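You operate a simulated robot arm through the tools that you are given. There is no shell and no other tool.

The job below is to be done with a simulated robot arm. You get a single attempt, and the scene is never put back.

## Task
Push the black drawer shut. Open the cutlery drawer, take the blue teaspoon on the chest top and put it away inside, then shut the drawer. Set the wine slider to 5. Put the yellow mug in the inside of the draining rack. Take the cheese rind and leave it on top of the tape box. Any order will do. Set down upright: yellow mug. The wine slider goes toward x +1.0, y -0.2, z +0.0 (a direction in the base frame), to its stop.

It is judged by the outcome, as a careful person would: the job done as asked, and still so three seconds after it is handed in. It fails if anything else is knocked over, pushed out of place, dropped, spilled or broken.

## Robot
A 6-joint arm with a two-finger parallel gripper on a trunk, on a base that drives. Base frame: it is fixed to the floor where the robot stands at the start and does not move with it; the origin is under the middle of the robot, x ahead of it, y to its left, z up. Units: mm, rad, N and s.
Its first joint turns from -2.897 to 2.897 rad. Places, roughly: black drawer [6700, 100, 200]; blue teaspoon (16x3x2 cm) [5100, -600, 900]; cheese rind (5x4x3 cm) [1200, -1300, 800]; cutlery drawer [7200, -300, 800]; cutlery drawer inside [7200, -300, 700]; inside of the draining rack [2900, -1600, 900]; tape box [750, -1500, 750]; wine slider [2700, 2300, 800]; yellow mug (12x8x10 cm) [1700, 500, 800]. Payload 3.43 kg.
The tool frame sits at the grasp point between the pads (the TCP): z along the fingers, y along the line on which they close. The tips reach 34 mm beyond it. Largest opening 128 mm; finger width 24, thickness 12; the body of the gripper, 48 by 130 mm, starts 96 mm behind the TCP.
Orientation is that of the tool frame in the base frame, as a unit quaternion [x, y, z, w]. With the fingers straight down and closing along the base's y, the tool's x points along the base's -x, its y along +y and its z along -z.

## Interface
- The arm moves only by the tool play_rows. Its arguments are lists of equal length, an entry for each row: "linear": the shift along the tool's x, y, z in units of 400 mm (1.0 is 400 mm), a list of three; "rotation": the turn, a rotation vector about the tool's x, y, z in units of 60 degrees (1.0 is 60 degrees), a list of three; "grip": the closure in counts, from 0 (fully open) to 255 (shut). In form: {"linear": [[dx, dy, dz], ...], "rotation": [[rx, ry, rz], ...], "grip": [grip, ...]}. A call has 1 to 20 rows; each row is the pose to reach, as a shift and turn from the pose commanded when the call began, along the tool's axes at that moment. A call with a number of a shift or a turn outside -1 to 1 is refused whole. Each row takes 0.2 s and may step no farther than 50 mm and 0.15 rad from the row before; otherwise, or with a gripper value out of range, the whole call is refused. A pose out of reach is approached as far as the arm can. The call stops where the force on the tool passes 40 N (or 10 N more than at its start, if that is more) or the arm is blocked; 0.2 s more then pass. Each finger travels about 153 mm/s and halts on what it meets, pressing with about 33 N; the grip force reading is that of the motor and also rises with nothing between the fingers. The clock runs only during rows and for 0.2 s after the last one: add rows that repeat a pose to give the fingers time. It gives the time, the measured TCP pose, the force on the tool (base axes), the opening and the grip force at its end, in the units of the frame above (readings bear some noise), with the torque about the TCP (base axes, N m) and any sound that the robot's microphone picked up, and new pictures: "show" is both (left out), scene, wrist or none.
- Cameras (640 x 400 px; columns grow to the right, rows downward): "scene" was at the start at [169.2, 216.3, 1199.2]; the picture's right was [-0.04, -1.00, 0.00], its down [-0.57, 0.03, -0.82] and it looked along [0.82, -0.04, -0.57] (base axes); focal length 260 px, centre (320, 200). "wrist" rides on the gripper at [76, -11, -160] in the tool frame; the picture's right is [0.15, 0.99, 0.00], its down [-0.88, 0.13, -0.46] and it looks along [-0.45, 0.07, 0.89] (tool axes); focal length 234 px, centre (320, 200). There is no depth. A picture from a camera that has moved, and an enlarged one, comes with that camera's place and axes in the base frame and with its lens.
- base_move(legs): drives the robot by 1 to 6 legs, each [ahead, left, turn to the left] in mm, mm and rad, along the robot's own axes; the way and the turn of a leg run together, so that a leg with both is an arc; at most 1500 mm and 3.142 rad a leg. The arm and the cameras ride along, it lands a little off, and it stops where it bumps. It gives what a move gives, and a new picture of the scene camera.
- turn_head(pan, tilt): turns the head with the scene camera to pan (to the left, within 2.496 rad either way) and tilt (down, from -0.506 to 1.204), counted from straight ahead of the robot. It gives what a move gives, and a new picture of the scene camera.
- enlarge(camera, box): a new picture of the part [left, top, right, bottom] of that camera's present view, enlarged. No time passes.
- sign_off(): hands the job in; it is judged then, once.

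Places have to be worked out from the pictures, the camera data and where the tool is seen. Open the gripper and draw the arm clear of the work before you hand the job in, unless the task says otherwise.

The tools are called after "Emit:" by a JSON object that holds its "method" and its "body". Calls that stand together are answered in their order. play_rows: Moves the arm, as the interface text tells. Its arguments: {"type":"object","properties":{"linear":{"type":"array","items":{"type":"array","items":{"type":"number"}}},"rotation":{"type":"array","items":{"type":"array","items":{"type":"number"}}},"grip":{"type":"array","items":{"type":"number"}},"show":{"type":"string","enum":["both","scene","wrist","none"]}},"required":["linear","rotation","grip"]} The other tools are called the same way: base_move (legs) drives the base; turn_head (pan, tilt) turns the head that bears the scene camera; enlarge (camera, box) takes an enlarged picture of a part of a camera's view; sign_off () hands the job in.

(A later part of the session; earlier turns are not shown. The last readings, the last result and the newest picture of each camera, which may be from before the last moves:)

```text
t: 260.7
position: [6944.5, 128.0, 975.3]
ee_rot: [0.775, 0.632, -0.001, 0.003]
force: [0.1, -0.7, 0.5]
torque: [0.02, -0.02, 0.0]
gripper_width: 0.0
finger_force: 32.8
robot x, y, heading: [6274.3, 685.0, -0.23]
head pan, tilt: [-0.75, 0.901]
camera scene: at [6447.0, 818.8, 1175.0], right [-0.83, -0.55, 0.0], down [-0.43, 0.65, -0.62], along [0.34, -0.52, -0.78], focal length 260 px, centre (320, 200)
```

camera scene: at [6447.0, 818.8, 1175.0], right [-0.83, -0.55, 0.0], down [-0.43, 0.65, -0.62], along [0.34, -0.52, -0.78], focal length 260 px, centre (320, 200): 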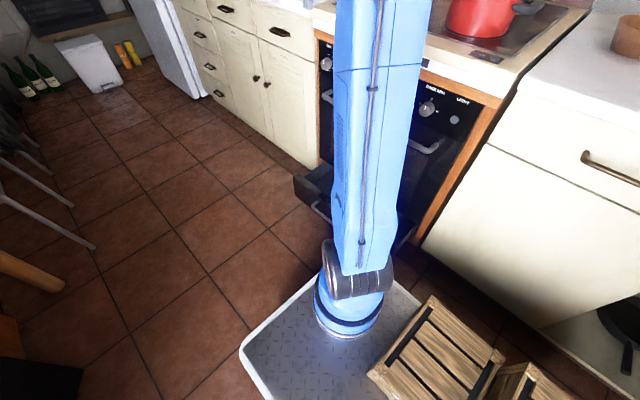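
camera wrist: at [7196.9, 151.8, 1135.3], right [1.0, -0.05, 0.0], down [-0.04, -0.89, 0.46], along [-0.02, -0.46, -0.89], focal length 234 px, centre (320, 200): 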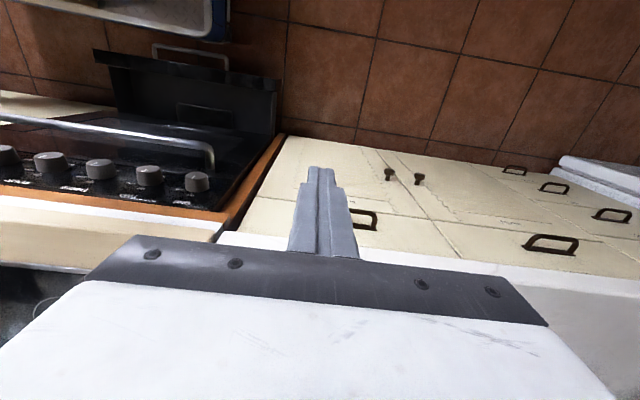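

I look at the black drawer through the wrist camera, which is almost above it.

Emit:
{"method": "enlarge", "body": {"camera": "wrist", "box": [0, 0, 640, 400]}}

```text
1.00 times, centred on (320, 200) of wrist (not enlarged: the box is as wide or as high as the picture)
camera zoom: at [6949.2, 205.4, 1134.9], right [1.0, -0.05, 0.0], down [-0.05, -0.89, 0.46], along [-0.02, -0.46, -0.89], focal length 234 px, centre (320, 200)
```

zoom: 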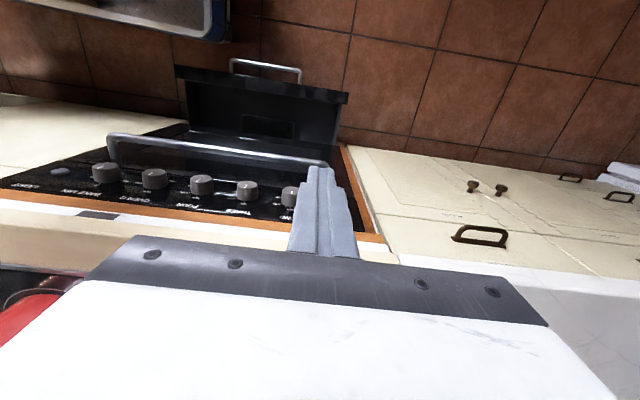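

The black drawer's face runs from about (6464, 267) to (7056, 143), top at z≈220, with its handle in the middle. I'll push on the face right of the handle near x≈6935; first I move out and start descending with the tool tilted outward.

Emit:
{"method": "play_rows", "body": {"linear": [[0.1, -0.01, 0.0], [0.2, -0.02, 0.0], [0.3, -0.03, 0.05], [0.4, -0.04, 0.11], [0.46, -0.05, 0.2], [0.5, -0.05, 0.31], [0.5, -0.05, 0.43], [0.5, -0.05, 0.55], [0.5, -0.05, 0.67], [0.5, -0.05, 0.79]], "rotation": [[0, 0, 0], [0, -0.05, 0], [0, -0.1, 0], [0, -0.18, 0], [0, -0.26, 0], [0, -0.34, 0], [0, -0.42, 0], [0, -0.5, 0], [0, -0.56, 0], [0, -0.6, 0]], "grip": [255, 255, 255, 255, 255, 255, 255, 255, 255, 255]}}

```text
t: 262.9
position: [6965.3, 326.1, 653.0]
ee_rot: [0.736, 0.601, -0.24, 0.198]
force: [-1.0, 0.5, 0.9]
torque: [0.05, -0.04, 0.01]
gripper_width: 0.0
finger_force: 33.0
robot x, y, heading: [6275.7, 686.8, -0.227]
head pan, tilt: [-0.75, 0.901]
camera scene: at [6446.8, 818.9, 1175.0], right [-0.83, -0.55, 0.0], down [-0.43, 0.65, -0.62], along [0.34, -0.52, -0.78], focal length 260 px, centre (320, 200)
camera wrist: at [6985.5, 480.6, 738.9], right [0.99, -0.08, -0.08], down [0.04, -0.46, 0.89], along [-0.11, -0.89, -0.45], focal length 234 px, centre (320, 200)
```

scene: 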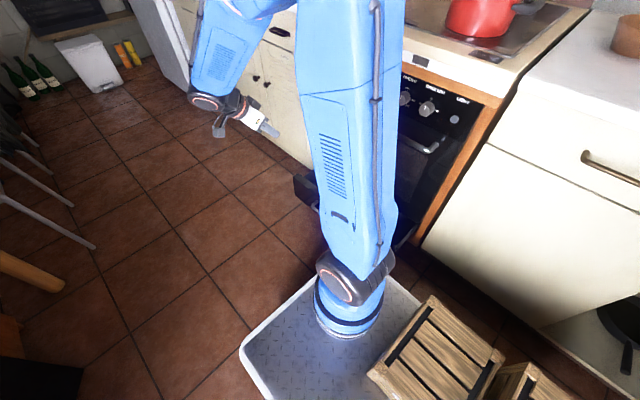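
wrist: 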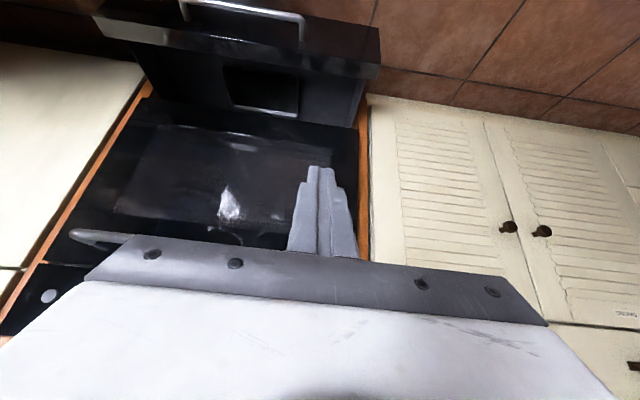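

I can see the drawer clearly: outer face z≈70–209. I continue descending to a start point in front of the face.

Emit:
{"method": "play_rows", "body": {"linear": [[0.051, 0, 0.105], [0.101, 0, 0.21], [0.152, 0, 0.315], [0.203, 0, 0.42], [0.253, 0, 0.526], [0.304, 0, 0.631], [0.355, 0, 0.736], [0.405, 0, 0.841], [0.456, 0, 0.946]], "rotation": [[0, 0, 0], [0, 0, 0], [0, 0, 0], [0, 0, 0], [0, 0, 0], [0, 0, 0], [0, 0, 0], [0, 0, 0], [0, 0, 0]], "grip": [255, 255, 255, 255, 255, 255, 255, 255, 255]}}

```text
t: 264.9
position: [6978.8, 240.4, 265.8]
ee_rot: [0.736, 0.603, -0.246, 0.186]
force: [0.5, 0.2, 0.6]
torque: [0.02, 0.01, 0.01]
gripper_width: 0.0
finger_force: 33.0
out of reach, approached as far as the arm can: row 8, 9
robot x, y, heading: [6276.1, 683.6, -0.23]
head pan, tilt: [-0.75, 0.901]
camera scene: at [6446.8, 819.0, 1175.0], right [-0.83, -0.55, 0.0], down [-0.43, 0.65, -0.62], along [0.34, -0.52, -0.78], focal length 260 px, centre (320, 200)
camera wrist: at [7002.9, 394.9, 352.9], right [0.99, -0.08, -0.11], down [0.06, -0.47, 0.88], along [-0.13, -0.88, -0.46], focal length 234 px, centre (320, 200)
```

scene: 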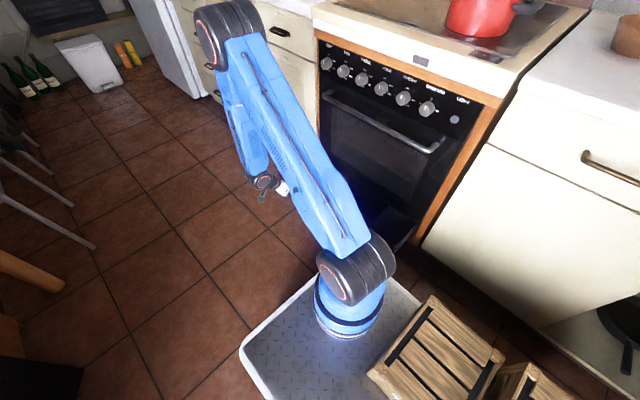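
wrist: 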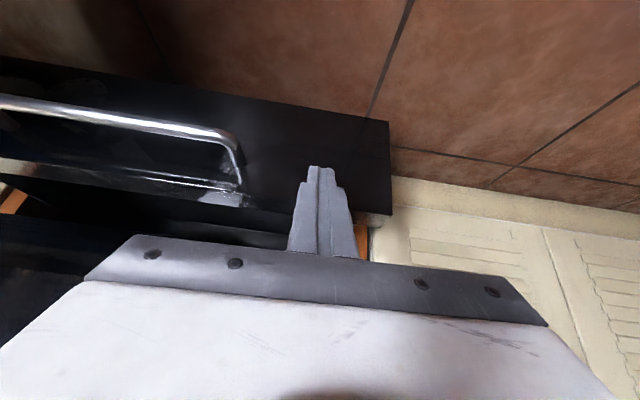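

The arm can't get lower with this tilt so close in. I raise it a bit, then back the base up 300 mm so it reaches the drawer at a longer, more natural radius.

Emit:
{"method": "play_rows", "body": {"linear": [[-0.05, 0, -0.1], [-0.1, 0, -0.2], [-0.15, 0, -0.31], [-0.2, 0, -0.42], [-0.25, 0, -0.52]], "rotation": [[0, 0, 0], [0, 0, 0], [0, 0, 0], [0, 0, 0], [0, 0, 0]], "grip": [255, 255, 255, 255, 255], "show": "none"}}

Emit:
{"method": "base_move", "body": {"legs": [[-330, 60, 0]]}}

```text
t: 266.1
position: [6984.7, 283.4, 494.1]
ee_rot: [0.736, 0.602, -0.24, 0.197]
force: [0.4, 0.3, -0.1]
torque: [-0.05, 0.02, 0.0]
gripper_width: 0.1
finger_force: 33.2
robot x, y, heading: [6277.9, 689.5, -0.234]
head pan, tilt: [-0.75, 0.901]
```

```text
t: 268.3
position: [6677.2, 423.8, 494.5]
ee_rot: [0.734, 0.604, -0.239, 0.198]
force: [1.3, 0.7, 0.2]
torque: [0.0, 0.02, 0.0]
gripper_width: 0.2
finger_force: 32.6
robot x, y, heading: [5967.6, 822.7, -0.225]
head pan, tilt: [-0.75, 0.901]
camera scene: at [6135.8, 955.0, 1175.0], right [-0.83, -0.56, 0.0], down [-0.44, 0.65, -0.62], along [0.35, -0.51, -0.78], focal length 260 px, centre (320, 200)
```

scene: 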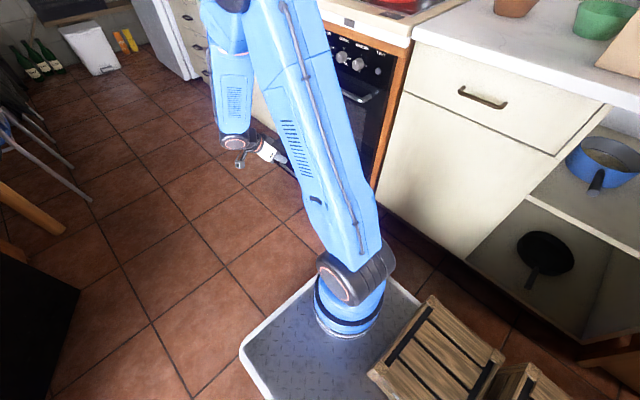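

Emit:
{"method": "play_rows", "body": {"linear": [[0.012, 0.095, 0.055], [0.023, 0.19, 0.11], [0.035, 0.285, 0.166], [0.047, 0.38, 0.221], [0.058, 0.475, 0.277], [0.07, 0.57, 0.332], [0.081, 0.665, 0.388], [0.093, 0.76, 0.443]], "rotation": [[0, 0, 0], [0, 0, 0], [0, 0, 0], [0, 0, 0], [0, 0, 0], [0, 0, 0], [0, 0, 0], [0, 0, 0]], "grip": [255, 255, 255, 255, 255, 255, 255, 255]}}

```text
t: 270.1
position: [6960.9, 293.8, 331.7]
ee_rot: [0.734, 0.604, -0.239, 0.199]
force: [-0.1, 0.2, 0.2]
torque: [0.07, 0.0, -0.01]
gripper_width: 0.1
finger_force: 33.3
robot x, y, heading: [5967.4, 815.7, -0.224]
head pan, tilt: [-0.75, 0.901]
camera scene: at [6135.5, 955.1, 1175.0], right [-0.83, -0.56, 0.0], down [-0.44, 0.65, -0.62], along [0.35, -0.51, -0.78], focal length 260 px, centre (320, 200)
camera wrist: at [6980.7, 448.5, 416.2], right [0.99, -0.07, -0.08], down [0.04, -0.46, 0.89], along [-0.1, -0.89, -0.45], focal length 234 px, centre (320, 200)
```

scene: 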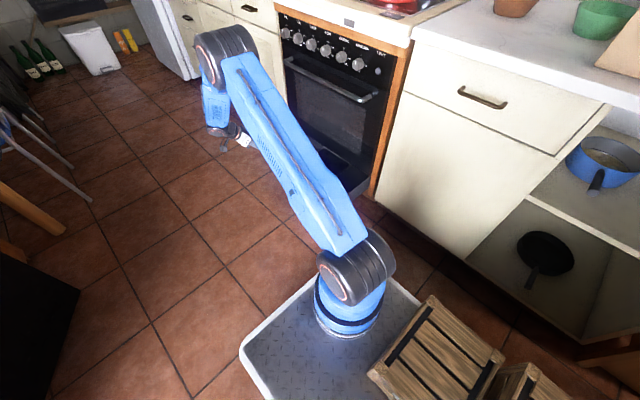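
wrist: 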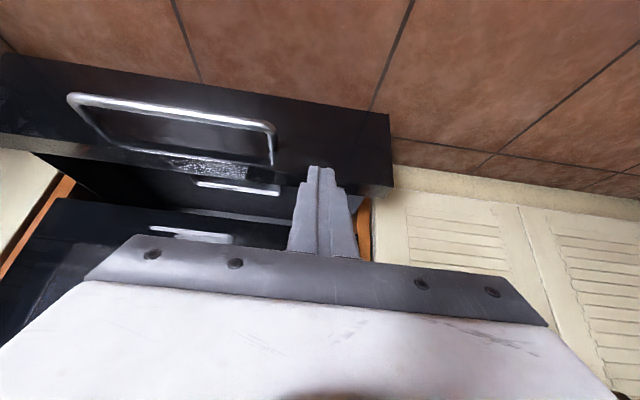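

The drawer face is in good view. I lower to the start point in front of the face, right of its handle.

Emit:
{"method": "play_rows", "body": {"linear": [[0.025, 0, 0.084], [0.051, 0, 0.168], [0.076, 0, 0.251], [0.101, 0, 0.335], [0.1265, 0, 0.419], [0.1265, 0, 0.419]], "rotation": [[0, 0, 0], [0, 0, 0], [0, 0, 0], [0, 0, 0], [0, 0, 0], [0, 0, 0]], "grip": [255, 255, 255, 255, 255, 255]}}

```text
t: 271.5
position: [6949.9, 235.7, 164.7]
ee_rot: [0.733, 0.606, -0.238, 0.199]
force: [-0.6, -0.2, 0.3]
torque: [0.02, -0.01, 0.0]
gripper_width: 0.0
finger_force: 33.0
robot x, y, heading: [5968.5, 819.5, -0.225]
head pan, tilt: [-0.75, 0.901]
camera scene: at [6135.8, 954.9, 1175.0], right [-0.83, -0.56, 0.0], down [-0.44, 0.65, -0.62], along [0.35, -0.51, -0.78], focal length 260 px, centre (320, 200)
camera wrist: at [6969.2, 390.4, 249.5], right [0.99, -0.07, -0.08], down [0.04, -0.46, 0.89], along [-0.1, -0.89, -0.45], focal length 234 px, centre (320, 200)
```

scene: 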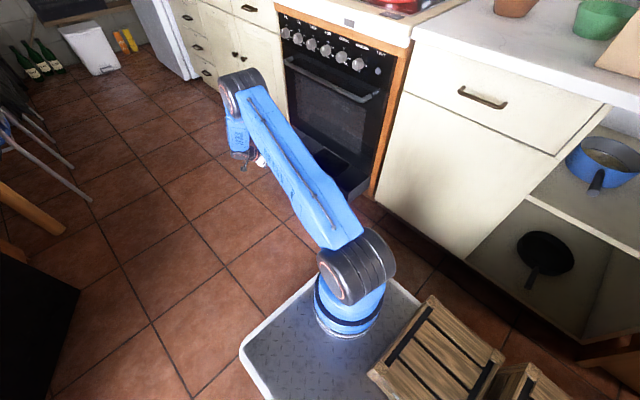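
wrist: 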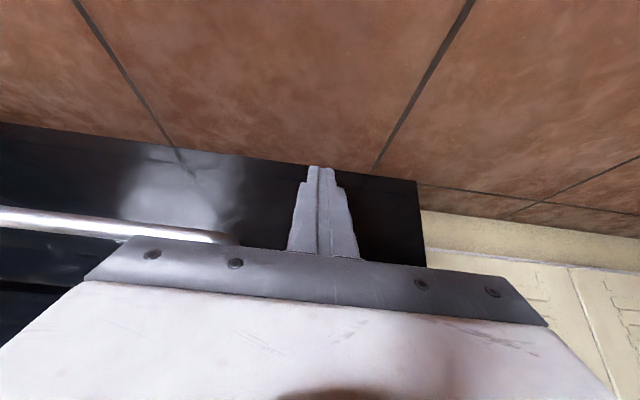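

The tips are in front of the face. I push along the closing direction in 20 mm steps until it stops.

Emit:
{"method": "play_rows", "body": {"linear": [[-0.04, 0, 0.03], [-0.081, 0, 0.059], [-0.121, 0, 0.089], [-0.161, 0, 0.118], [-0.2, 0, 0.148], [-0.242, 0, 0.177], [-0.282, 0, 0.207], [-0.322, 0, 0.236], [-0.363, 0, 0.266], [-0.403, 0, 0.296], [-0.443, 0, 0.325], [-0.484, 0, 0.355], [-0.524, 0, 0.384], [-0.564, 0, 0.414]], "rotation": [[0, 0, 0], [0, 0, 0], [0, 0, 0], [0, 0, 0], [0, 0, 0], [0, 0, 0], [0, 0, 0], [0, 0, 0], [0, 0, 0], [0, 0, 0], [0, 0, 0], [0, 0, 0], [0, 0, 0], [0, 0, 0]], "grip": [255, 255, 255, 255, 255, 255, 255, 255, 255, 255, 255, 255, 255, 255]}}

```text
t: 273.9
position: [6911.7, 24.4, 163.6]
ee_rot: [0.732, 0.606, -0.238, 0.199]
force: [-1.1, 0.1, 1.8]
torque: [0.02, -0.02, 0.0]
gripper_width: 0.0
finger_force: 32.4
robot x, y, heading: [5967.8, 821.1, -0.227]
head pan, tilt: [-0.75, 0.901]
stopped in row 12: the force on the tool passed its limit at 79 N (the readings are from after the stop); the commanded pose is now the measured one
camera scene: at [6135.6, 955.2, 1175.0], right [-0.83, -0.56, 0.0], down [-0.44, 0.65, -0.62], along [0.35, -0.51, -0.78], focal length 260 px, centre (320, 200)
camera wrist: at [6929.8, 180.0, 248.6], right [0.99, -0.07, -0.08], down [0.04, -0.46, 0.89], along [-0.1, -0.89, -0.45], focal length 234 px, centre (320, 200)
```

scene: 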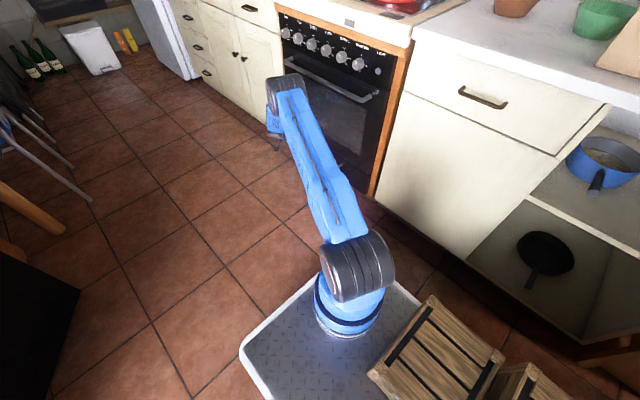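
wrist: 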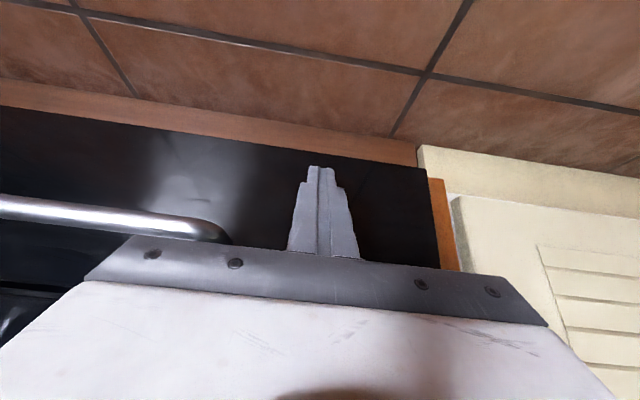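

A hard stop at 79 N. I give one more gentle push to be sure it's fully home.

Emit:
{"method": "play_rows", "body": {"linear": [[-0.01, 0, 0.0075], [-0.02, 0, 0.015], [-0.03, 0, 0.022]], "rotation": [[0, 0, 0], [0, 0, 0], [0, 0, 0]], "grip": [255, 255, 255], "show": "wrist"}}

```text
t: 274.4
position: [6912.0, 25.5, 161.7]
ee_rot: [0.733, 0.607, -0.237, 0.197]
force: [-0.4, 0.6, 1.1]
torque: [0.0, 0.03, -0.01]
gripper_width: 0.0
finger_force: 32.9
robot x, y, heading: [5968.8, 826.8, -0.224]
head pan, tilt: [-0.75, 0.901]
stopped in row 2: the force on the tool passed its limit at 54 N (the readings are from after the stop); the commanded pose is now the measured one
camera wrist: at [6930.6, 179.5, 247.8], right [0.99, -0.07, -0.09], down [0.05, -0.46, 0.89], along [-0.1, -0.88, -0.46], focal length 234 px, centre (320, 200)
```

wrist: 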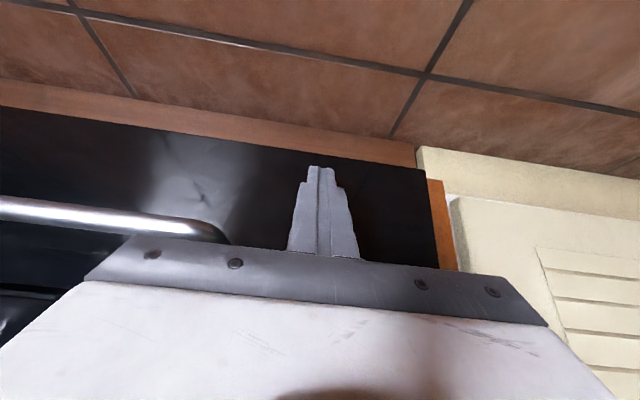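

It's firmly home. I retract straight back and check the drawer from a distance.

Emit:
{"method": "play_rows", "body": {"linear": [[0.06, 0, -0.044], [0.15, 0, -0.11], [0.24, 0, -0.177], [0.33, 0, -0.243], [0.4, 0, -0.3], [0.4, 0, -0.4], [0.35, 0, -0.5], [0.3, 0, -0.6], [0.25, 0, -0.7]], "rotation": [[0, 0, 0], [0, 0, 0], [0, 0, 0], [0, 0, 0], [0, 0, 0], [0, 0, 0], [0, 0, 0], [0, 0, 0], [0, 0, 0]], "grip": [255, 255, 255, 255, 255, 255, 255, 255, 255]}}

Emit:
{"method": "enlarge", "body": {"camera": "scene", "box": [180, 40, 420, 220]}}

```text
t: 276.4
position: [6960.3, 267.7, 329.2]
ee_rot: [0.733, 0.607, -0.238, 0.196]
force: [-0.6, -0.5, -1.1]
torque: [-0.05, 0.0, 0.01]
gripper_width: 0.2
finger_force: 33.1
robot x, y, heading: [5965.8, 821.0, -0.226]
head pan, tilt: [-0.75, 0.901]
camera scene: at [6135.8, 955.7, 1174.9], right [-0.83, -0.56, 0.0], down [-0.44, 0.65, -0.62], along [0.35, -0.51, -0.78], focal length 260 px, centre (320, 200)
camera wrist: at [6978.6, 423.0, 415.6], right [0.99, -0.07, -0.09], down [0.05, -0.46, 0.89], along [-0.1, -0.88, -0.46], focal length 234 px, centre (320, 200)
```

scene: 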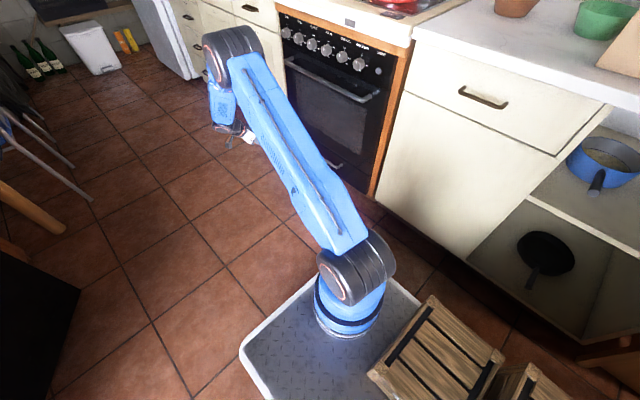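
wrist: 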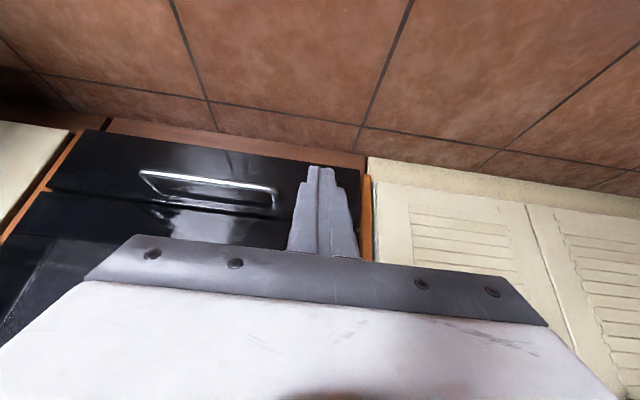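

```text
2.22 times, centred on (300, 130) of scene
camera zoom: at [6135.8, 955.7, 1174.9], right [-0.83, -0.56, 0.0], down [-0.44, 0.65, -0.62], along [0.35, -0.51, -0.78], focal length 578 px, centre (364, 356)
```

zoom: 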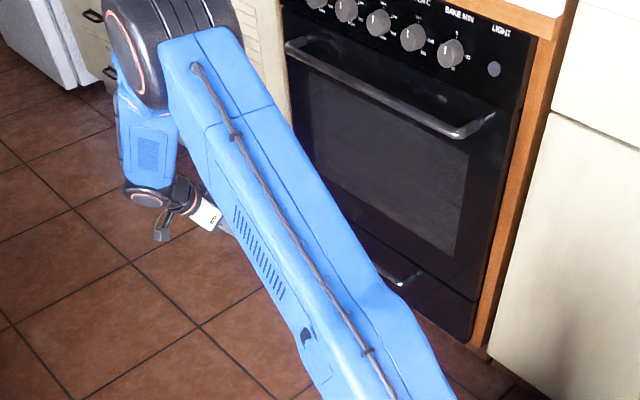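

The black drawer is shut flush. Now I raise and fold the arm for the drive back to the wine slider.

Emit:
{"method": "play_rows", "body": {"linear": [[-0.043, -0.0475, -0.0996], [-0.0856, -0.095, -0.199], [-0.128, -0.1425, -0.2987], [-0.171, -0.19, -0.398], [-0.214, -0.2375, -0.498], [-0.257, -0.285, -0.597], [-0.299, -0.3325, -0.697], [-0.342, -0.38, -0.796], [-0.385, -0.4275, -0.896]], "rotation": [[0, 0.067, 0], [0, 0.133, 0], [0, 0.2, 0], [0, 0.267, 0], [0, 0.333, 0], [0, 0.4, 0], [0, 0.467, 0], [0, 0.533, 0], [0, 0.6, 0]], "grip": [255, 255, 255, 255, 255, 255, 255, 255, 255], "show": "none"}}

```text
t: 278.4
position: [6807.8, 383.1, 712.8]
ee_rot: [0.77, 0.638, 0.0, -0.001]
force: [-0.2, 1.0, -0.2]
torque: [0.03, 0.07, -0.02]
gripper_width: 0.0
finger_force: 33.0
robot x, y, heading: [5966.8, 821.9, -0.219]
head pan, tilt: [-0.75, 0.901]
```

Emit:
{"method": "play_rows", "body": {"linear": [[0.046, -0.076, -0.069], [0.091, -0.153, -0.137], [0.137, -0.229, -0.206], [0.183, -0.306, -0.274], [0.229, -0.382, -0.343], [0.274, -0.459, -0.411], [0.32, -0.535, -0.48]], "rotation": [[0, 0, -0.1], [0, 0, -0.2], [0, 0, -0.31], [0, 0, -0.42], [0, 0, -0.52], [0, 0, -0.62], [0, 0, -0.73]], "grip": [255, 255, 255, 255, 255, 255, 255], "show": "none"}}

```text
t: 280.0
position: [6619.9, 547.5, 902.9]
ee_rot: [0.476, 0.879, -0.001, -0.001]
force: [0.0, 0.4, 0.4]
torque: [0.02, 0.06, 0.04]
gripper_width: 0.1
finger_force: 32.3
robot x, y, heading: [5962.0, 819.1, -0.221]
head pan, tilt: [-0.75, 0.901]
```

Emit:
{"method": "play_rows", "body": {"linear": [[0.086, -0.023, -0.07], [0.171, -0.047, -0.14], [0.257, -0.07, -0.21], [0.343, -0.094, -0.28], [0.429, -0.117, -0.35], [0.514, -0.14, -0.42], [0.6, -0.164, -0.49]], "rotation": [[0, 0, -0.1], [0, 0, -0.2], [0, 0, -0.31], [0, 0, -0.42], [0, 0, -0.52], [0, 0, -0.62], [0, 0, -0.73]], "grip": [255, 255, 255, 255, 255, 255, 255], "show": "none"}}

Emit:
{"method": "turn_head", "body": {"pan": -0.9, "tilt": 0.4}}

Emit:
{"method": "turn_head", "body": {"pan": 2.3, "tilt": 0.4}}

```text
t: 281.6
position: [6431.5, 709.7, 1096.7]
ee_rot: [0.113, 0.994, 0.001, 0.0]
force: [0.2, -0.3, -0.2]
torque: [-0.02, 0.05, 0.0]
gripper_width: 0.0
finger_force: 33.1
robot x, y, heading: [5965.4, 821.3, -0.221]
head pan, tilt: [-0.75, 0.901]
```

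```text
t: 282.5
position: [6432.0, 710.3, 1096.3]
ee_rot: [0.114, 0.993, 0.001, 0.001]
force: [-0.5, -0.3, 0.7]
torque: [-0.01, -0.02, 0.0]
gripper_width: 0.0
finger_force: 33.3
robot x, y, heading: [5961.2, 818.2, -0.22]
head pan, tilt: [-0.901, 0.4]
camera scene: at [6133.0, 934.8, 1217.9], right [-0.9, -0.43, 0.0], down [-0.17, 0.35, -0.92], along [0.4, -0.83, -0.39], focal length 260 px, centre (320, 200)
```

scene: 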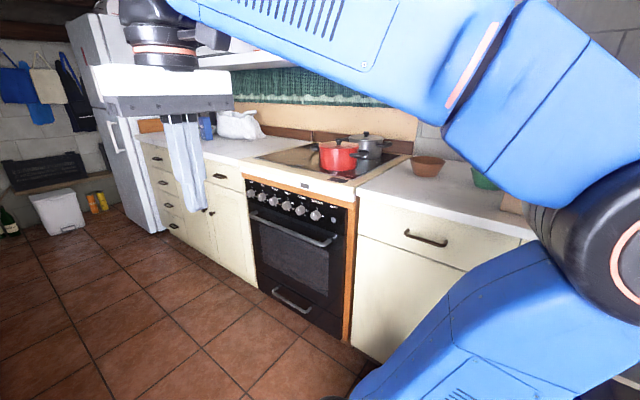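

```text
t: 285.2
position: [6430.6, 710.2, 1095.6]
ee_rot: [0.114, 0.993, 0.0, 0.001]
force: [0.5, 0.0, 0.5]
torque: [0.04, -0.02, 0.03]
gripper_width: 0.0
finger_force: 32.9
robot x, y, heading: [5965.0, 820.3, -0.223]
head pan, tilt: [2.3, 0.4]
camera scene: at [6047.9, 1099.3, 1218.0], right [0.87, 0.49, 0.0], down [0.19, -0.34, -0.92], along [-0.45, 0.81, -0.39], focal length 260 px, centre (320, 200)
```

scene: 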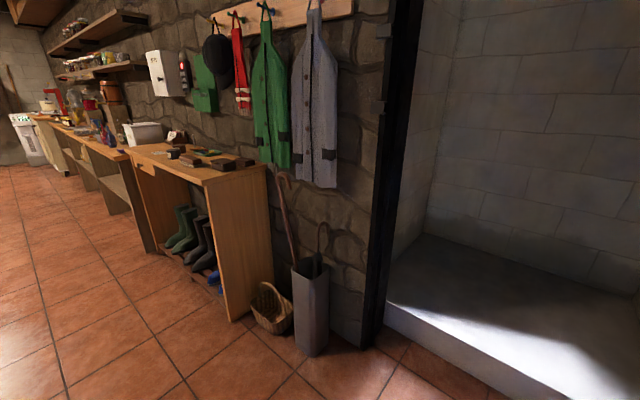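

Both drawers are confirmed shut. I reverse out of the corridor and turn around in the open area, so that the left-hand counter will be on the arm's side.

Emit:
{"method": "base_move", "body": {"legs": [[-1250, 0, 0], [0, 0, 1.57], [0, 0, 1.57]]}}

Emit:
{"method": "turn_head", "body": {"pan": -0.5, "tilt": 0.35}}

```text
t: 299.3
position: [4256.5, 1209.7, 1095.3]
ee_rot: [0.994, -0.11, 0.0, 0.002]
force: [0.7, 1.2, -0.2]
torque: [-0.04, -0.01, 0.0]
gripper_width: 0.1
finger_force: 33.2
robot x, y, heading: [4723.8, 1100.5, 2.929]
head pan, tilt: [2.3, 0.4]
camera scene: at [4645.4, 824.2, 1218.0], right [-0.87, -0.5, 0.0], down [-0.19, 0.34, -0.92], along [0.46, -0.8, -0.39], focal length 260 px, centre (320, 200)
```

scene: 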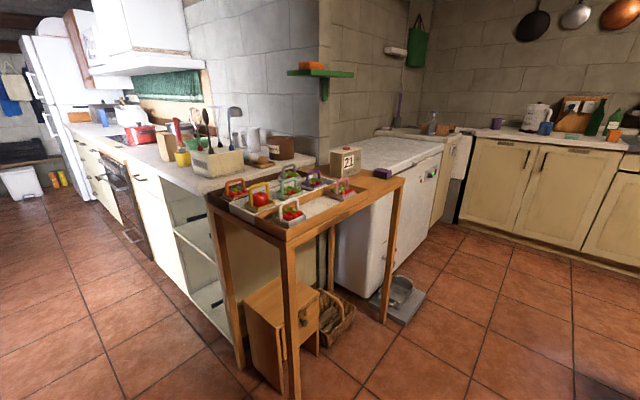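

```text
t: 301.8
position: [4256.3, 1208.6, 1095.5]
ee_rot: [0.994, -0.109, 0.0, 0.001]
force: [-0.6, -0.1, -0.4]
torque: [-0.01, 0.01, -0.01]
gripper_width: 0.0
finger_force: 32.5
robot x, y, heading: [4722.2, 1102.8, 2.925]
head pan, tilt: [-0.499, 0.351]
camera scene: at [4528.9, 965.4, 1222.5], right [0.65, 0.76, 0.0], down [0.26, -0.22, -0.94], along [-0.71, 0.61, -0.34], focal length 260 px, centre (320, 200)
```

scene: 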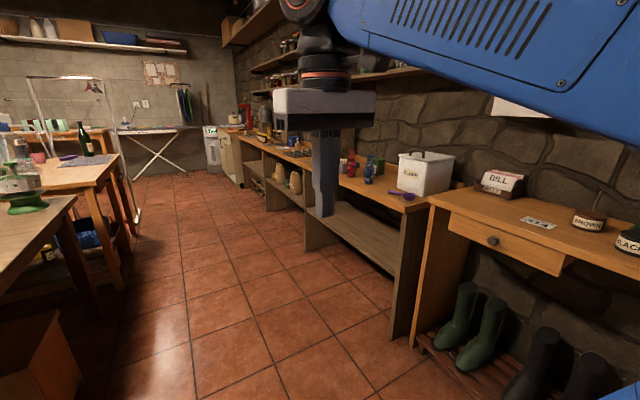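

The aisle along the left counter is clear. I drive ahead along it toward the wine slider.

Emit:
{"method": "base_move", "body": {"legs": [[1200, 0, 0], [500, 0, 0]]}}

Emit:
{"method": "turn_head", "body": {"pan": -0.9, "tilt": 0.45}}

Emit:
{"method": "turn_head", "body": {"pan": -0.4, "tilt": 0.4}}

```text
t: 310.5
position: [2593.4, 1597.3, 1096.9]
ee_rot: [0.993, -0.118, 0.0, 0.001]
force: [0.7, -0.5, 0.1]
torque: [-0.01, 0.0, 0.0]
gripper_width: 0.1
finger_force: 33.2
robot x, y, heading: [3060.4, 1483.8, 2.911]
head pan, tilt: [-0.499, 0.351]
camera scene: at [2861.8, 1350.0, 1222.5], right [0.67, 0.75, 0.0], down [0.26, -0.23, -0.94], along [-0.7, 0.62, -0.34], focal length 260 px, centre (320, 200)
```

scene: 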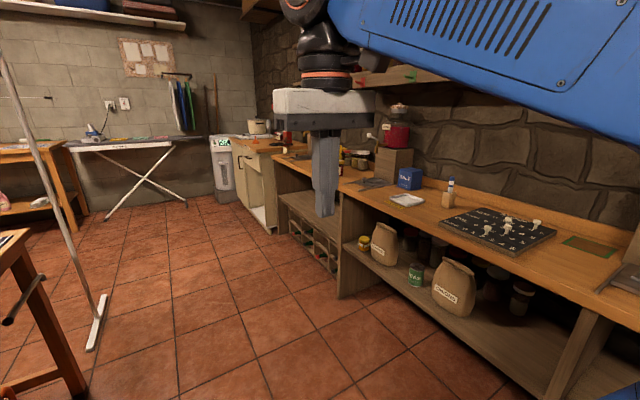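

```text
t: 311.3
position: [2593.6, 1598.0, 1097.2]
ee_rot: [0.993, -0.118, 0.0, 0.002]
force: [0.8, 1.0, -0.1]
torque: [0.02, -0.01, 0.05]
gripper_width: 0.1
finger_force: 32.9
robot x, y, heading: [3058.8, 1484.9, 2.916]
head pan, tilt: [-0.901, 0.45]
camera scene: at [2892.0, 1371.1, 1213.3], right [0.9, 0.43, 0.0], down [0.19, -0.39, -0.9], along [-0.39, 0.81, -0.44], focal length 260 px, centre (320, 200)
```

scene: 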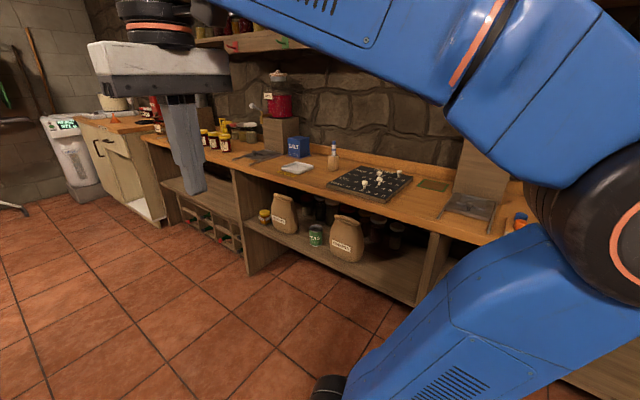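

```text
t: 312.3
position: [2593.2, 1599.1, 1096.7]
ee_rot: [0.993, -0.117, 0.0, 0.0]
force: [0.1, 0.0, -0.1]
torque: [0.01, 0.02, -0.01]
gripper_width: 0.0
finger_force: 33.3
robot x, y, heading: [3052.5, 1484.2, 2.912]
head pan, tilt: [-0.4, 0.4]
camera scene: at [2856.4, 1342.5, 1218.0], right [0.59, 0.81, 0.0], down [0.31, -0.23, -0.92], along [-0.74, 0.54, -0.39], focal length 260 px, centre (320, 200)
```

scene: 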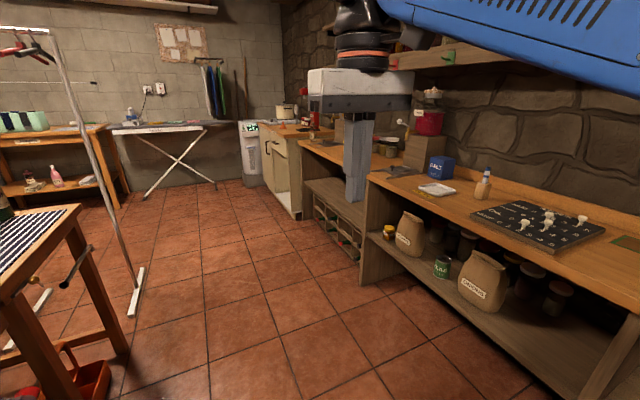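

A black board with white knobs and labelled slots lies on the counter – probably the sliders. I enlarge it.

Emit:
{"method": "turn_head", "body": {"pan": -0.75, "tilt": 0.5}}

Emit:
{"method": "enlarge", "body": {"camera": "scene", "box": [320, 120, 480, 220]}}

```text
t: 313.1
position: [2593.3, 1598.4, 1095.9]
ee_rot: [0.993, -0.117, 0.0, 0.001]
force: [0.4, 1.0, -0.3]
torque: [0.01, 0.01, 0.0]
gripper_width: 0.2
finger_force: 32.6
robot x, y, heading: [3056.0, 1484.8, 2.912]
head pan, tilt: [-0.75, 0.499]
camera scene: at [2880.5, 1363.5, 1208.9], right [0.83, 0.56, 0.0], down [0.27, -0.4, -0.88], along [-0.49, 0.73, -0.48], focal length 260 px, centre (320, 200)
```

scene: 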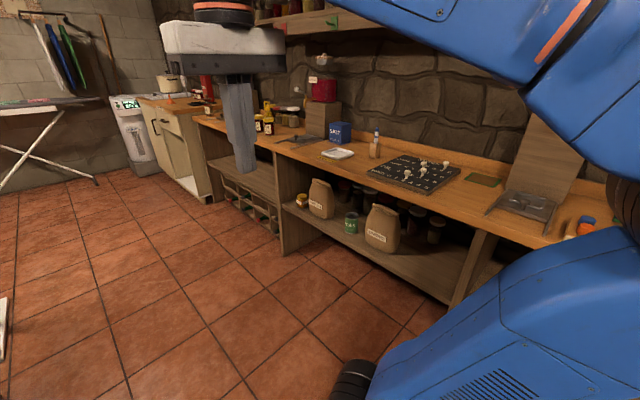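

```text
4.00 times, centred on (400, 170) of scene
camera zoom: at [2880.5, 1363.5, 1208.9], right [0.83, 0.56, 0.0], down [0.27, -0.4, -0.88], along [-0.49, 0.73, -0.48], focal length 1041 px, centre (0, 320)
```

zoom: 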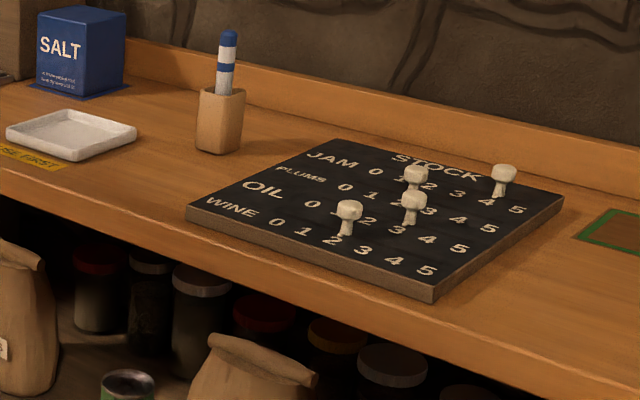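

It is a "STOCK" board; the front row is WINE 0–5 with its knob at 2, so I must push it along +u to the 5 end. Knob base ≈ (2643, 2314, 800). I swing the arm over to the board for a close look.

Emit:
{"method": "play_rows", "body": {"linear": [[-0.0225, -0.11, 0], [-0.045, -0.22, 0], [-0.0675, -0.33, 0], [-0.09, -0.44, 0], [-0.1125, -0.55, 0], [-0.135, -0.66, 0], [-0.1575, -0.77, 0], [-0.18, -0.88, 0]], "rotation": [[0, 0, 0.1], [0, 0, 0.2], [0, 0, 0.3], [0, 0, 0.4], [0, 0, 0.5], [0, 0, 0.6], [0, 0, 0.7], [0, 0, 0.75]], "grip": [255, 255, 255, 255, 255, 255, 255, 255], "show": "none"}}

```text
t: 314.9
position: [2605.8, 1958.1, 1092.7]
ee_rot: [0.872, -0.49, 0.0, 0.0]
force: [-0.1, -0.1, 0.4]
torque: [0.05, 0.02, 0.0]
gripper_width: 0.0
finger_force: 33.1
robot x, y, heading: [3056.6, 1484.0, 2.913]
head pan, tilt: [-0.75, 0.499]
```

Emit:
{"method": "play_rows", "body": {"linear": [[-0.09, -0.057, 0.025], [-0.181, -0.114, 0.05], [-0.271, -0.171, 0.075], [-0.361, -0.228, 0.1], [-0.452, -0.286, 0.125], [-0.542, -0.343, 0.15], [-0.633, -0.4, 0.175], [-0.723, -0.457, 0.2]], "rotation": [[0, 0, 0.1], [0, 0, 0.2], [0, 0, 0.3], [0, 0, 0.4], [0, 0, 0.5], [0, 0, 0.6], [0, 0, 0.7], [0, 0, 0.75]], "grip": [255, 255, 255, 255, 255, 255, 255, 255]}}

Emit:
{"method": "enlarge", "body": {"camera": "wrist", "box": [200, 60, 480, 220]}}

```text
t: 316.7
position: [2610.2, 2296.3, 1016.3]
ee_rot: [-0.619, 0.785, 0.001, -0.001]
force: [0.5, -0.6, -0.3]
torque: [0.1, 0.04, 0.01]
gripper_width: 0.3
finger_force: 33.0
robot x, y, heading: [3054.8, 1484.5, 2.91]
head pan, tilt: [-0.75, 0.499]
camera scene: at [2880.8, 1363.1, 1208.8], right [0.83, 0.56, 0.0], down [0.27, -0.4, -0.88], along [-0.49, 0.73, -0.48], focal length 260 px, centre (320, 200)
camera wrist: at [2605.5, 2221.2, 1175.6], right [-1.0, 0.09, 0.0], down [0.08, 0.89, 0.46], along [0.04, 0.45, -0.89], focal length 234 px, centre (320, 200)
```

scene: 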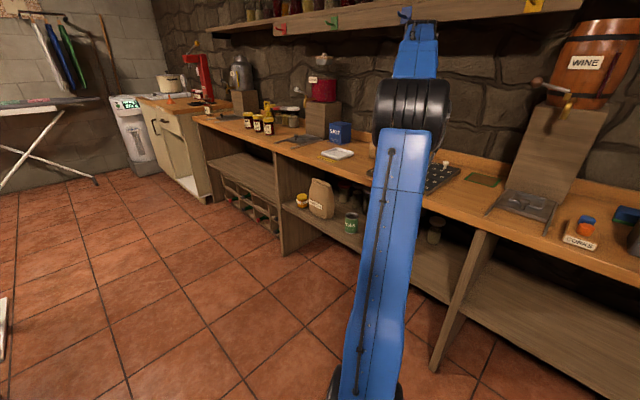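
wrist: 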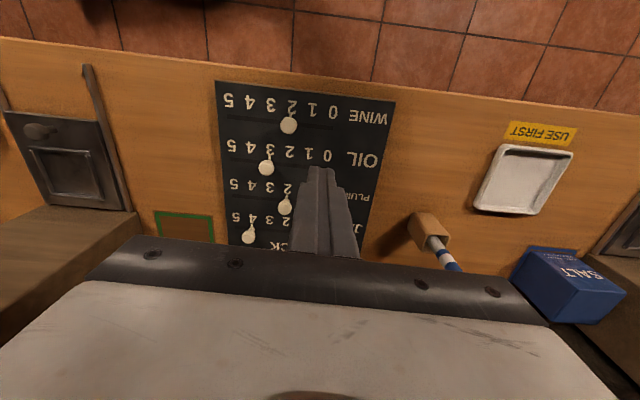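

```text
2.29 times, centred on (340, 140) of wrist
camera zoom: at [2605.5, 2221.2, 1175.6], right [-1.0, 0.09, 0.0], down [0.08, 0.89, 0.46], along [0.04, 0.45, -0.89], focal length 535 px, centre (274, 337)
```

zoom: 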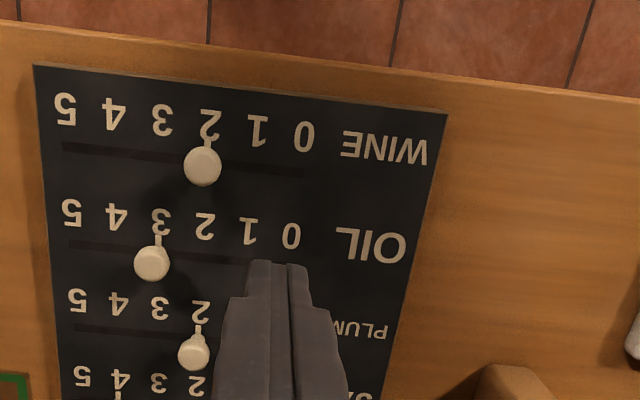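

The WINE knob head is at (2653, 2277, 836), its slot running to the "5" end at about (2750, 2258). I lower the closed fingers just on the low-number side of the knob.

Emit:
{"method": "play_rows", "body": {"linear": [[0.0245, -0.016, 0.05], [0.0245, -0.016, 0.14], [0.0245, -0.016, 0.23], [0.0245, -0.016, 0.32], [0.0245, -0.016, 0.38], [0.0245, -0.016, 0.41], [0.0245, -0.016, 0.43], [0.0245, -0.016, 0.43]], "rotation": [[0, 0, 0], [0, 0, 0], [0, 0, 0], [0, 0, 0], [0, 0, 0], [0, 0, 0], [0, 0, 0], [0, 0, 0]], "grip": [255, 255, 255, 255, 255, 255, 255, 255]}}

Emit:
{"method": "enlarge", "body": {"camera": "wrist", "box": [200, 60, 440, 260]}}

Emit:
{"method": "enlarge", "body": {"camera": "scene", "box": [320, 120, 480, 220]}}

```text
t: 318.3
position: [2614.7, 2287.2, 853.0]
ee_rot: [-0.619, 0.785, 0.005, 0.002]
force: [4.6, -7.0, 11.1]
torque: [-0.38, -0.22, 0.06]
gripper_width: 0.1
finger_force: 32.9
robot x, y, heading: [3057.3, 1482.7, 2.914]
head pan, tilt: [-0.75, 0.499]
stopped in row 7: the force on the tool passed its limit at 54 N (the readings are from after the stop); the commanded pose is now the measured one
camera scene: at [2880.9, 1363.0, 1208.8], right [0.83, 0.56, 0.0], down [0.27, -0.4, -0.88], along [-0.49, 0.73, -0.48], focal length 260 px, centre (320, 200)
camera wrist: at [2609.3, 2209.2, 1011.9], right [-1.0, 0.09, 0.0], down [0.08, 0.88, 0.46], along [0.04, 0.46, -0.89], focal length 234 px, centre (320, 200)
```

scene: 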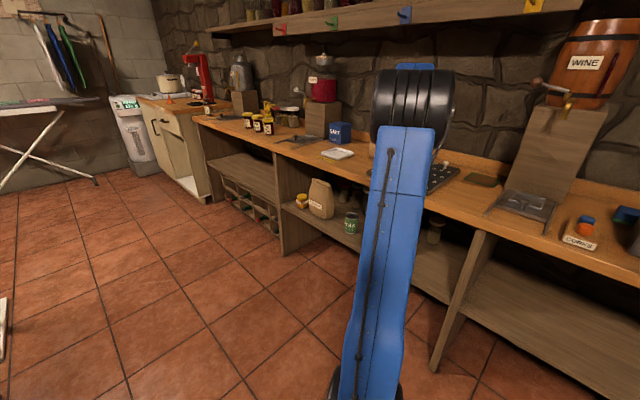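
wrist: 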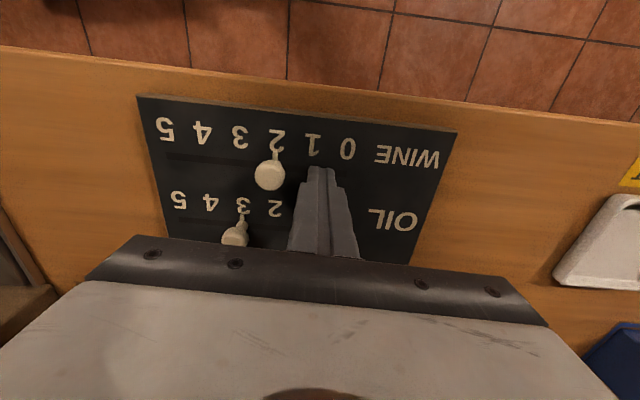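

```text
2.00 times, centred on (320, 160) of wrist
camera zoom: at [2609.3, 2209.2, 1011.9], right [-1.0, 0.09, 0.0], down [0.08, 0.88, 0.46], along [0.04, 0.46, -0.89], focal length 468 px, centre (320, 280)
```

zoom: 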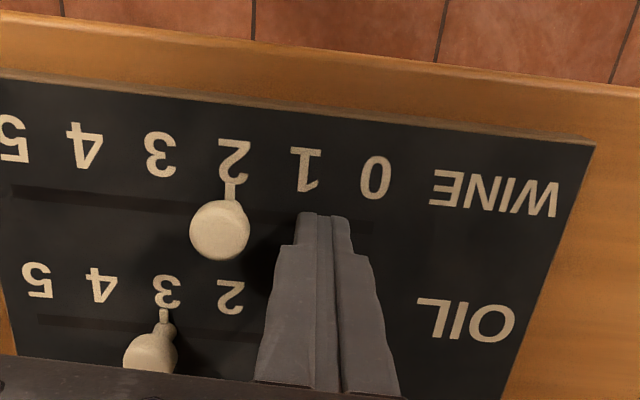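

```text
4.00 times, centred on (400, 170) of scene
camera zoom: at [2880.9, 1363.0, 1208.8], right [0.83, 0.56, 0.0], down [0.27, -0.4, -0.88], along [-0.49, 0.73, -0.48], focal length 1041 px, centre (0, 320)
```

zoom: 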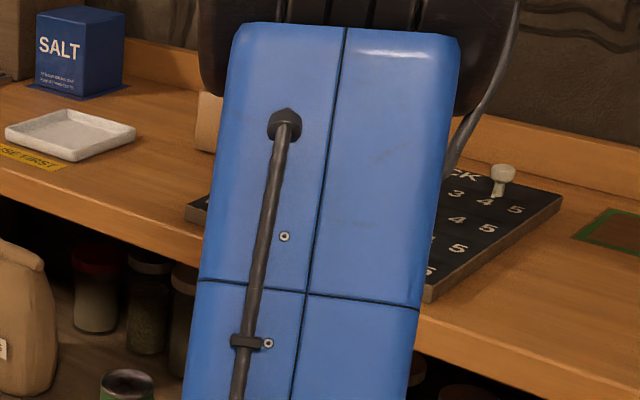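

The tips met the board (top z≈818). I raise 9 mm, centre on the slot line, and push the knob toward 5 for most of the way.

Emit:
{"method": "play_rows", "body": {"linear": [[0, 0, -0.022], [0.02, 0, -0.022], [0.02, 0, -0.022], [0.019, -0.025, -0.022], [0.018, -0.05, -0.022], [0.017, -0.075, -0.022], [0.016, -0.1, -0.022], [0.015, -0.125, -0.022], [0.014, -0.15, -0.022], [0.013, -0.175, -0.022], [0.012, -0.2, -0.022], [0.012, -0.215, -0.022]], "rotation": [[0, 0, 0], [0, 0, 0], [0, 0, 0], [0, 0, 0], [0, 0, 0], [0, 0, 0], [0, 0, 0], [0, 0, 0], [0, 0, 0], [0, 0, 0], [0, 0, 0], [0, 0, 0]], "grip": [255, 255, 255, 255, 255, 255, 255, 255, 255, 255, 255, 255], "show": "wrist"}}

Emit:
{"method": "enlarge", "body": {"camera": "wrist", "box": [200, 60, 440, 260]}}

```text
t: 320.9
position: [2697.9, 2264.0, 859.6]
ee_rot: [-0.62, 0.785, 0.006, 0.002]
force: [-0.1, -0.6, 0.2]
torque: [0.02, 0.04, -0.01]
gripper_width: 0.0
finger_force: 32.9
robot x, y, heading: [3055.8, 1482.5, 2.912]
head pan, tilt: [-0.75, 0.499]
camera wrist: at [2691.6, 2185.0, 1018.9], right [-1.0, 0.09, 0.0], down [0.08, 0.88, 0.46], along [0.04, 0.46, -0.89], focal length 234 px, centre (320, 200)
```

wrist: 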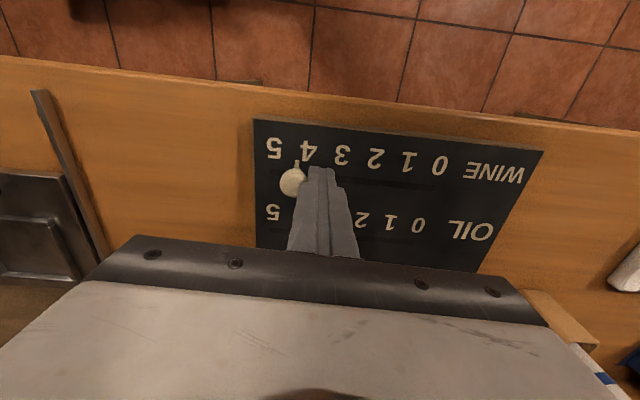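

```text
2.00 times, centred on (320, 160) of wrist
camera zoom: at [2691.6, 2185.0, 1018.9], right [-1.0, 0.09, 0.0], down [0.08, 0.88, 0.46], along [0.04, 0.46, -0.89], focal length 468 px, centre (320, 280)
```

zoom: 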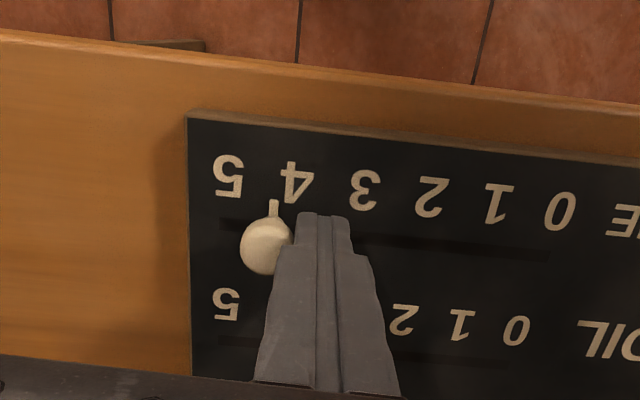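

The knob is now between 4 and 5 and the board has not moved. I push the last ~20 mm in small steps.

Emit:
{"method": "play_rows", "body": {"linear": [[0, -0.008, 0], [0, -0.016, 0], [-0.001, -0.024, 0], [-0.001, -0.032, 0], [-0.001, -0.04, 0], [-0.001, -0.046, 0]], "rotation": [[0, 0, 0], [0, 0, 0], [0, 0, 0], [0, 0, 0], [0, 0, 0], [0, 0, 0]], "grip": [255, 255, 255, 255, 255, 255], "show": "wrist"}}

Emit:
{"method": "enlarge", "body": {"camera": "wrist", "box": [200, 60, 440, 260]}}

```text
t: 322.3
position: [2713.9, 2259.1, 859.4]
ee_rot: [-0.619, 0.785, 0.004, 0.002]
force: [-0.3, -0.4, -0.2]
torque: [0.01, 0.0, 0.03]
gripper_width: 0.0
finger_force: 33.4
robot x, y, heading: [3058.0, 1485.3, 2.916]
head pan, tilt: [-0.75, 0.499]
camera wrist: at [2709.2, 2181.6, 1019.5], right [-1.0, 0.09, 0.0], down [0.08, 0.88, 0.46], along [0.04, 0.46, -0.89], focal length 234 px, centre (320, 200)
```

wrist: 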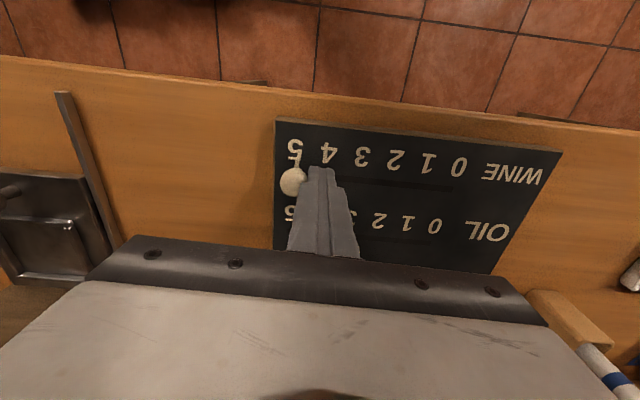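

```text
2.00 times, centred on (320, 160) of wrist
camera zoom: at [2709.2, 2181.6, 1019.5], right [-1.0, 0.09, 0.0], down [0.08, 0.88, 0.46], along [0.04, 0.46, -0.89], focal length 468 px, centre (320, 280)
```

zoom: 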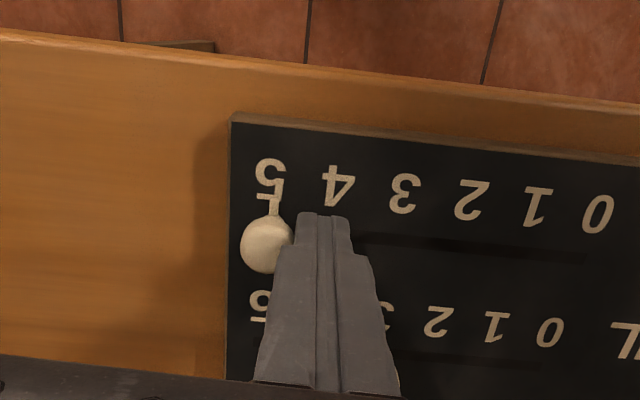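

The stem is now at the 5. I push gently in 2 mm steps to feel the end stop.

Emit:
{"method": "play_rows", "body": {"linear": [[0, -0.004, 0], [0, -0.008, 0], [0, -0.008, 0]], "rotation": [[0, 0, 0], [0, 0, 0], [0, 0, 0]], "grip": [255, 255, 255], "show": "none"}}

Emit:
{"method": "enlarge", "body": {"camera": "wrist", "box": [200, 60, 440, 260]}}

```text
t: 323.1
position: [2718.8, 2259.8, 859.0]
ee_rot: [-0.619, 0.786, 0.005, 0.001]
force: [-0.1, -0.4, -0.4]
torque: [-0.01, 0.02, 0.02]
gripper_width: 0.0
finger_force: 32.8
robot x, y, heading: [3060.1, 1482.5, 2.918]
head pan, tilt: [-0.75, 0.499]
```

```text
2.00 times, centred on (320, 160) of wrist
camera zoom: at [2712.4, 2181.3, 1018.7], right [-1.0, 0.09, 0.0], down [0.08, 0.88, 0.46], along [0.04, 0.46, -0.89], focal length 468 px, centre (320, 280)
```

zoom: 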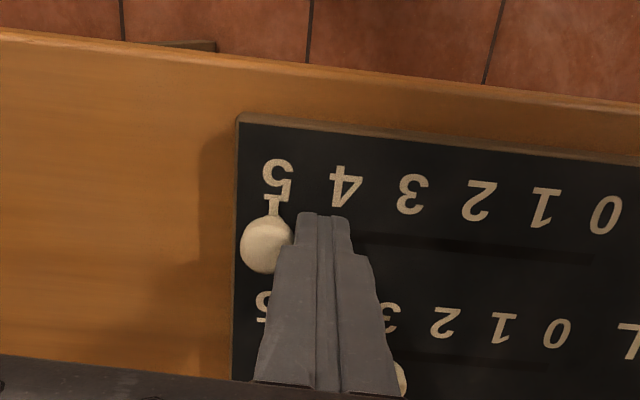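

No stop felt yet. Another few millimetres in 2 mm steps.

Emit:
{"method": "play_rows", "body": {"linear": [[0, -0.005, 0], [0, -0.01, 0], [0, -0.015, 0], [0, -0.015, 0]], "rotation": [[0, 0, 0], [0, 0, 0], [0, 0, 0], [0, 0, 0]], "grip": [255, 255, 255, 255], "show": "none"}}

Emit:
{"method": "enlarge", "body": {"camera": "wrist", "box": [200, 60, 440, 260]}}

```text
t: 324.1
position: [2721.7, 2257.9, 858.1]
ee_rot: [-0.62, 0.785, 0.005, 0.001]
force: [-21.2, 7.2, 0.0]
torque: [0.14, 0.37, 0.03]
gripper_width: 0.0
finger_force: 33.0
robot x, y, heading: [3057.2, 1483.0, 2.913]
head pan, tilt: [-0.75, 0.499]
```

```text
2.00 times, centred on (320, 160) of wrist
camera zoom: at [2716.4, 2179.6, 1018.3], right [-1.0, 0.09, 0.0], down [0.08, 0.88, 0.46], along [0.04, 0.46, -0.89], focal length 468 px, centre (320, 280)
```

zoom: 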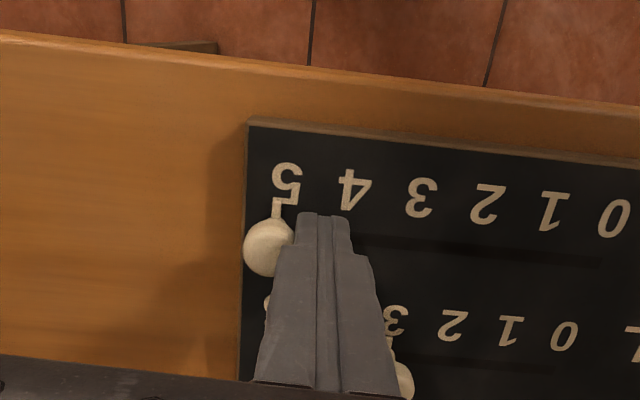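

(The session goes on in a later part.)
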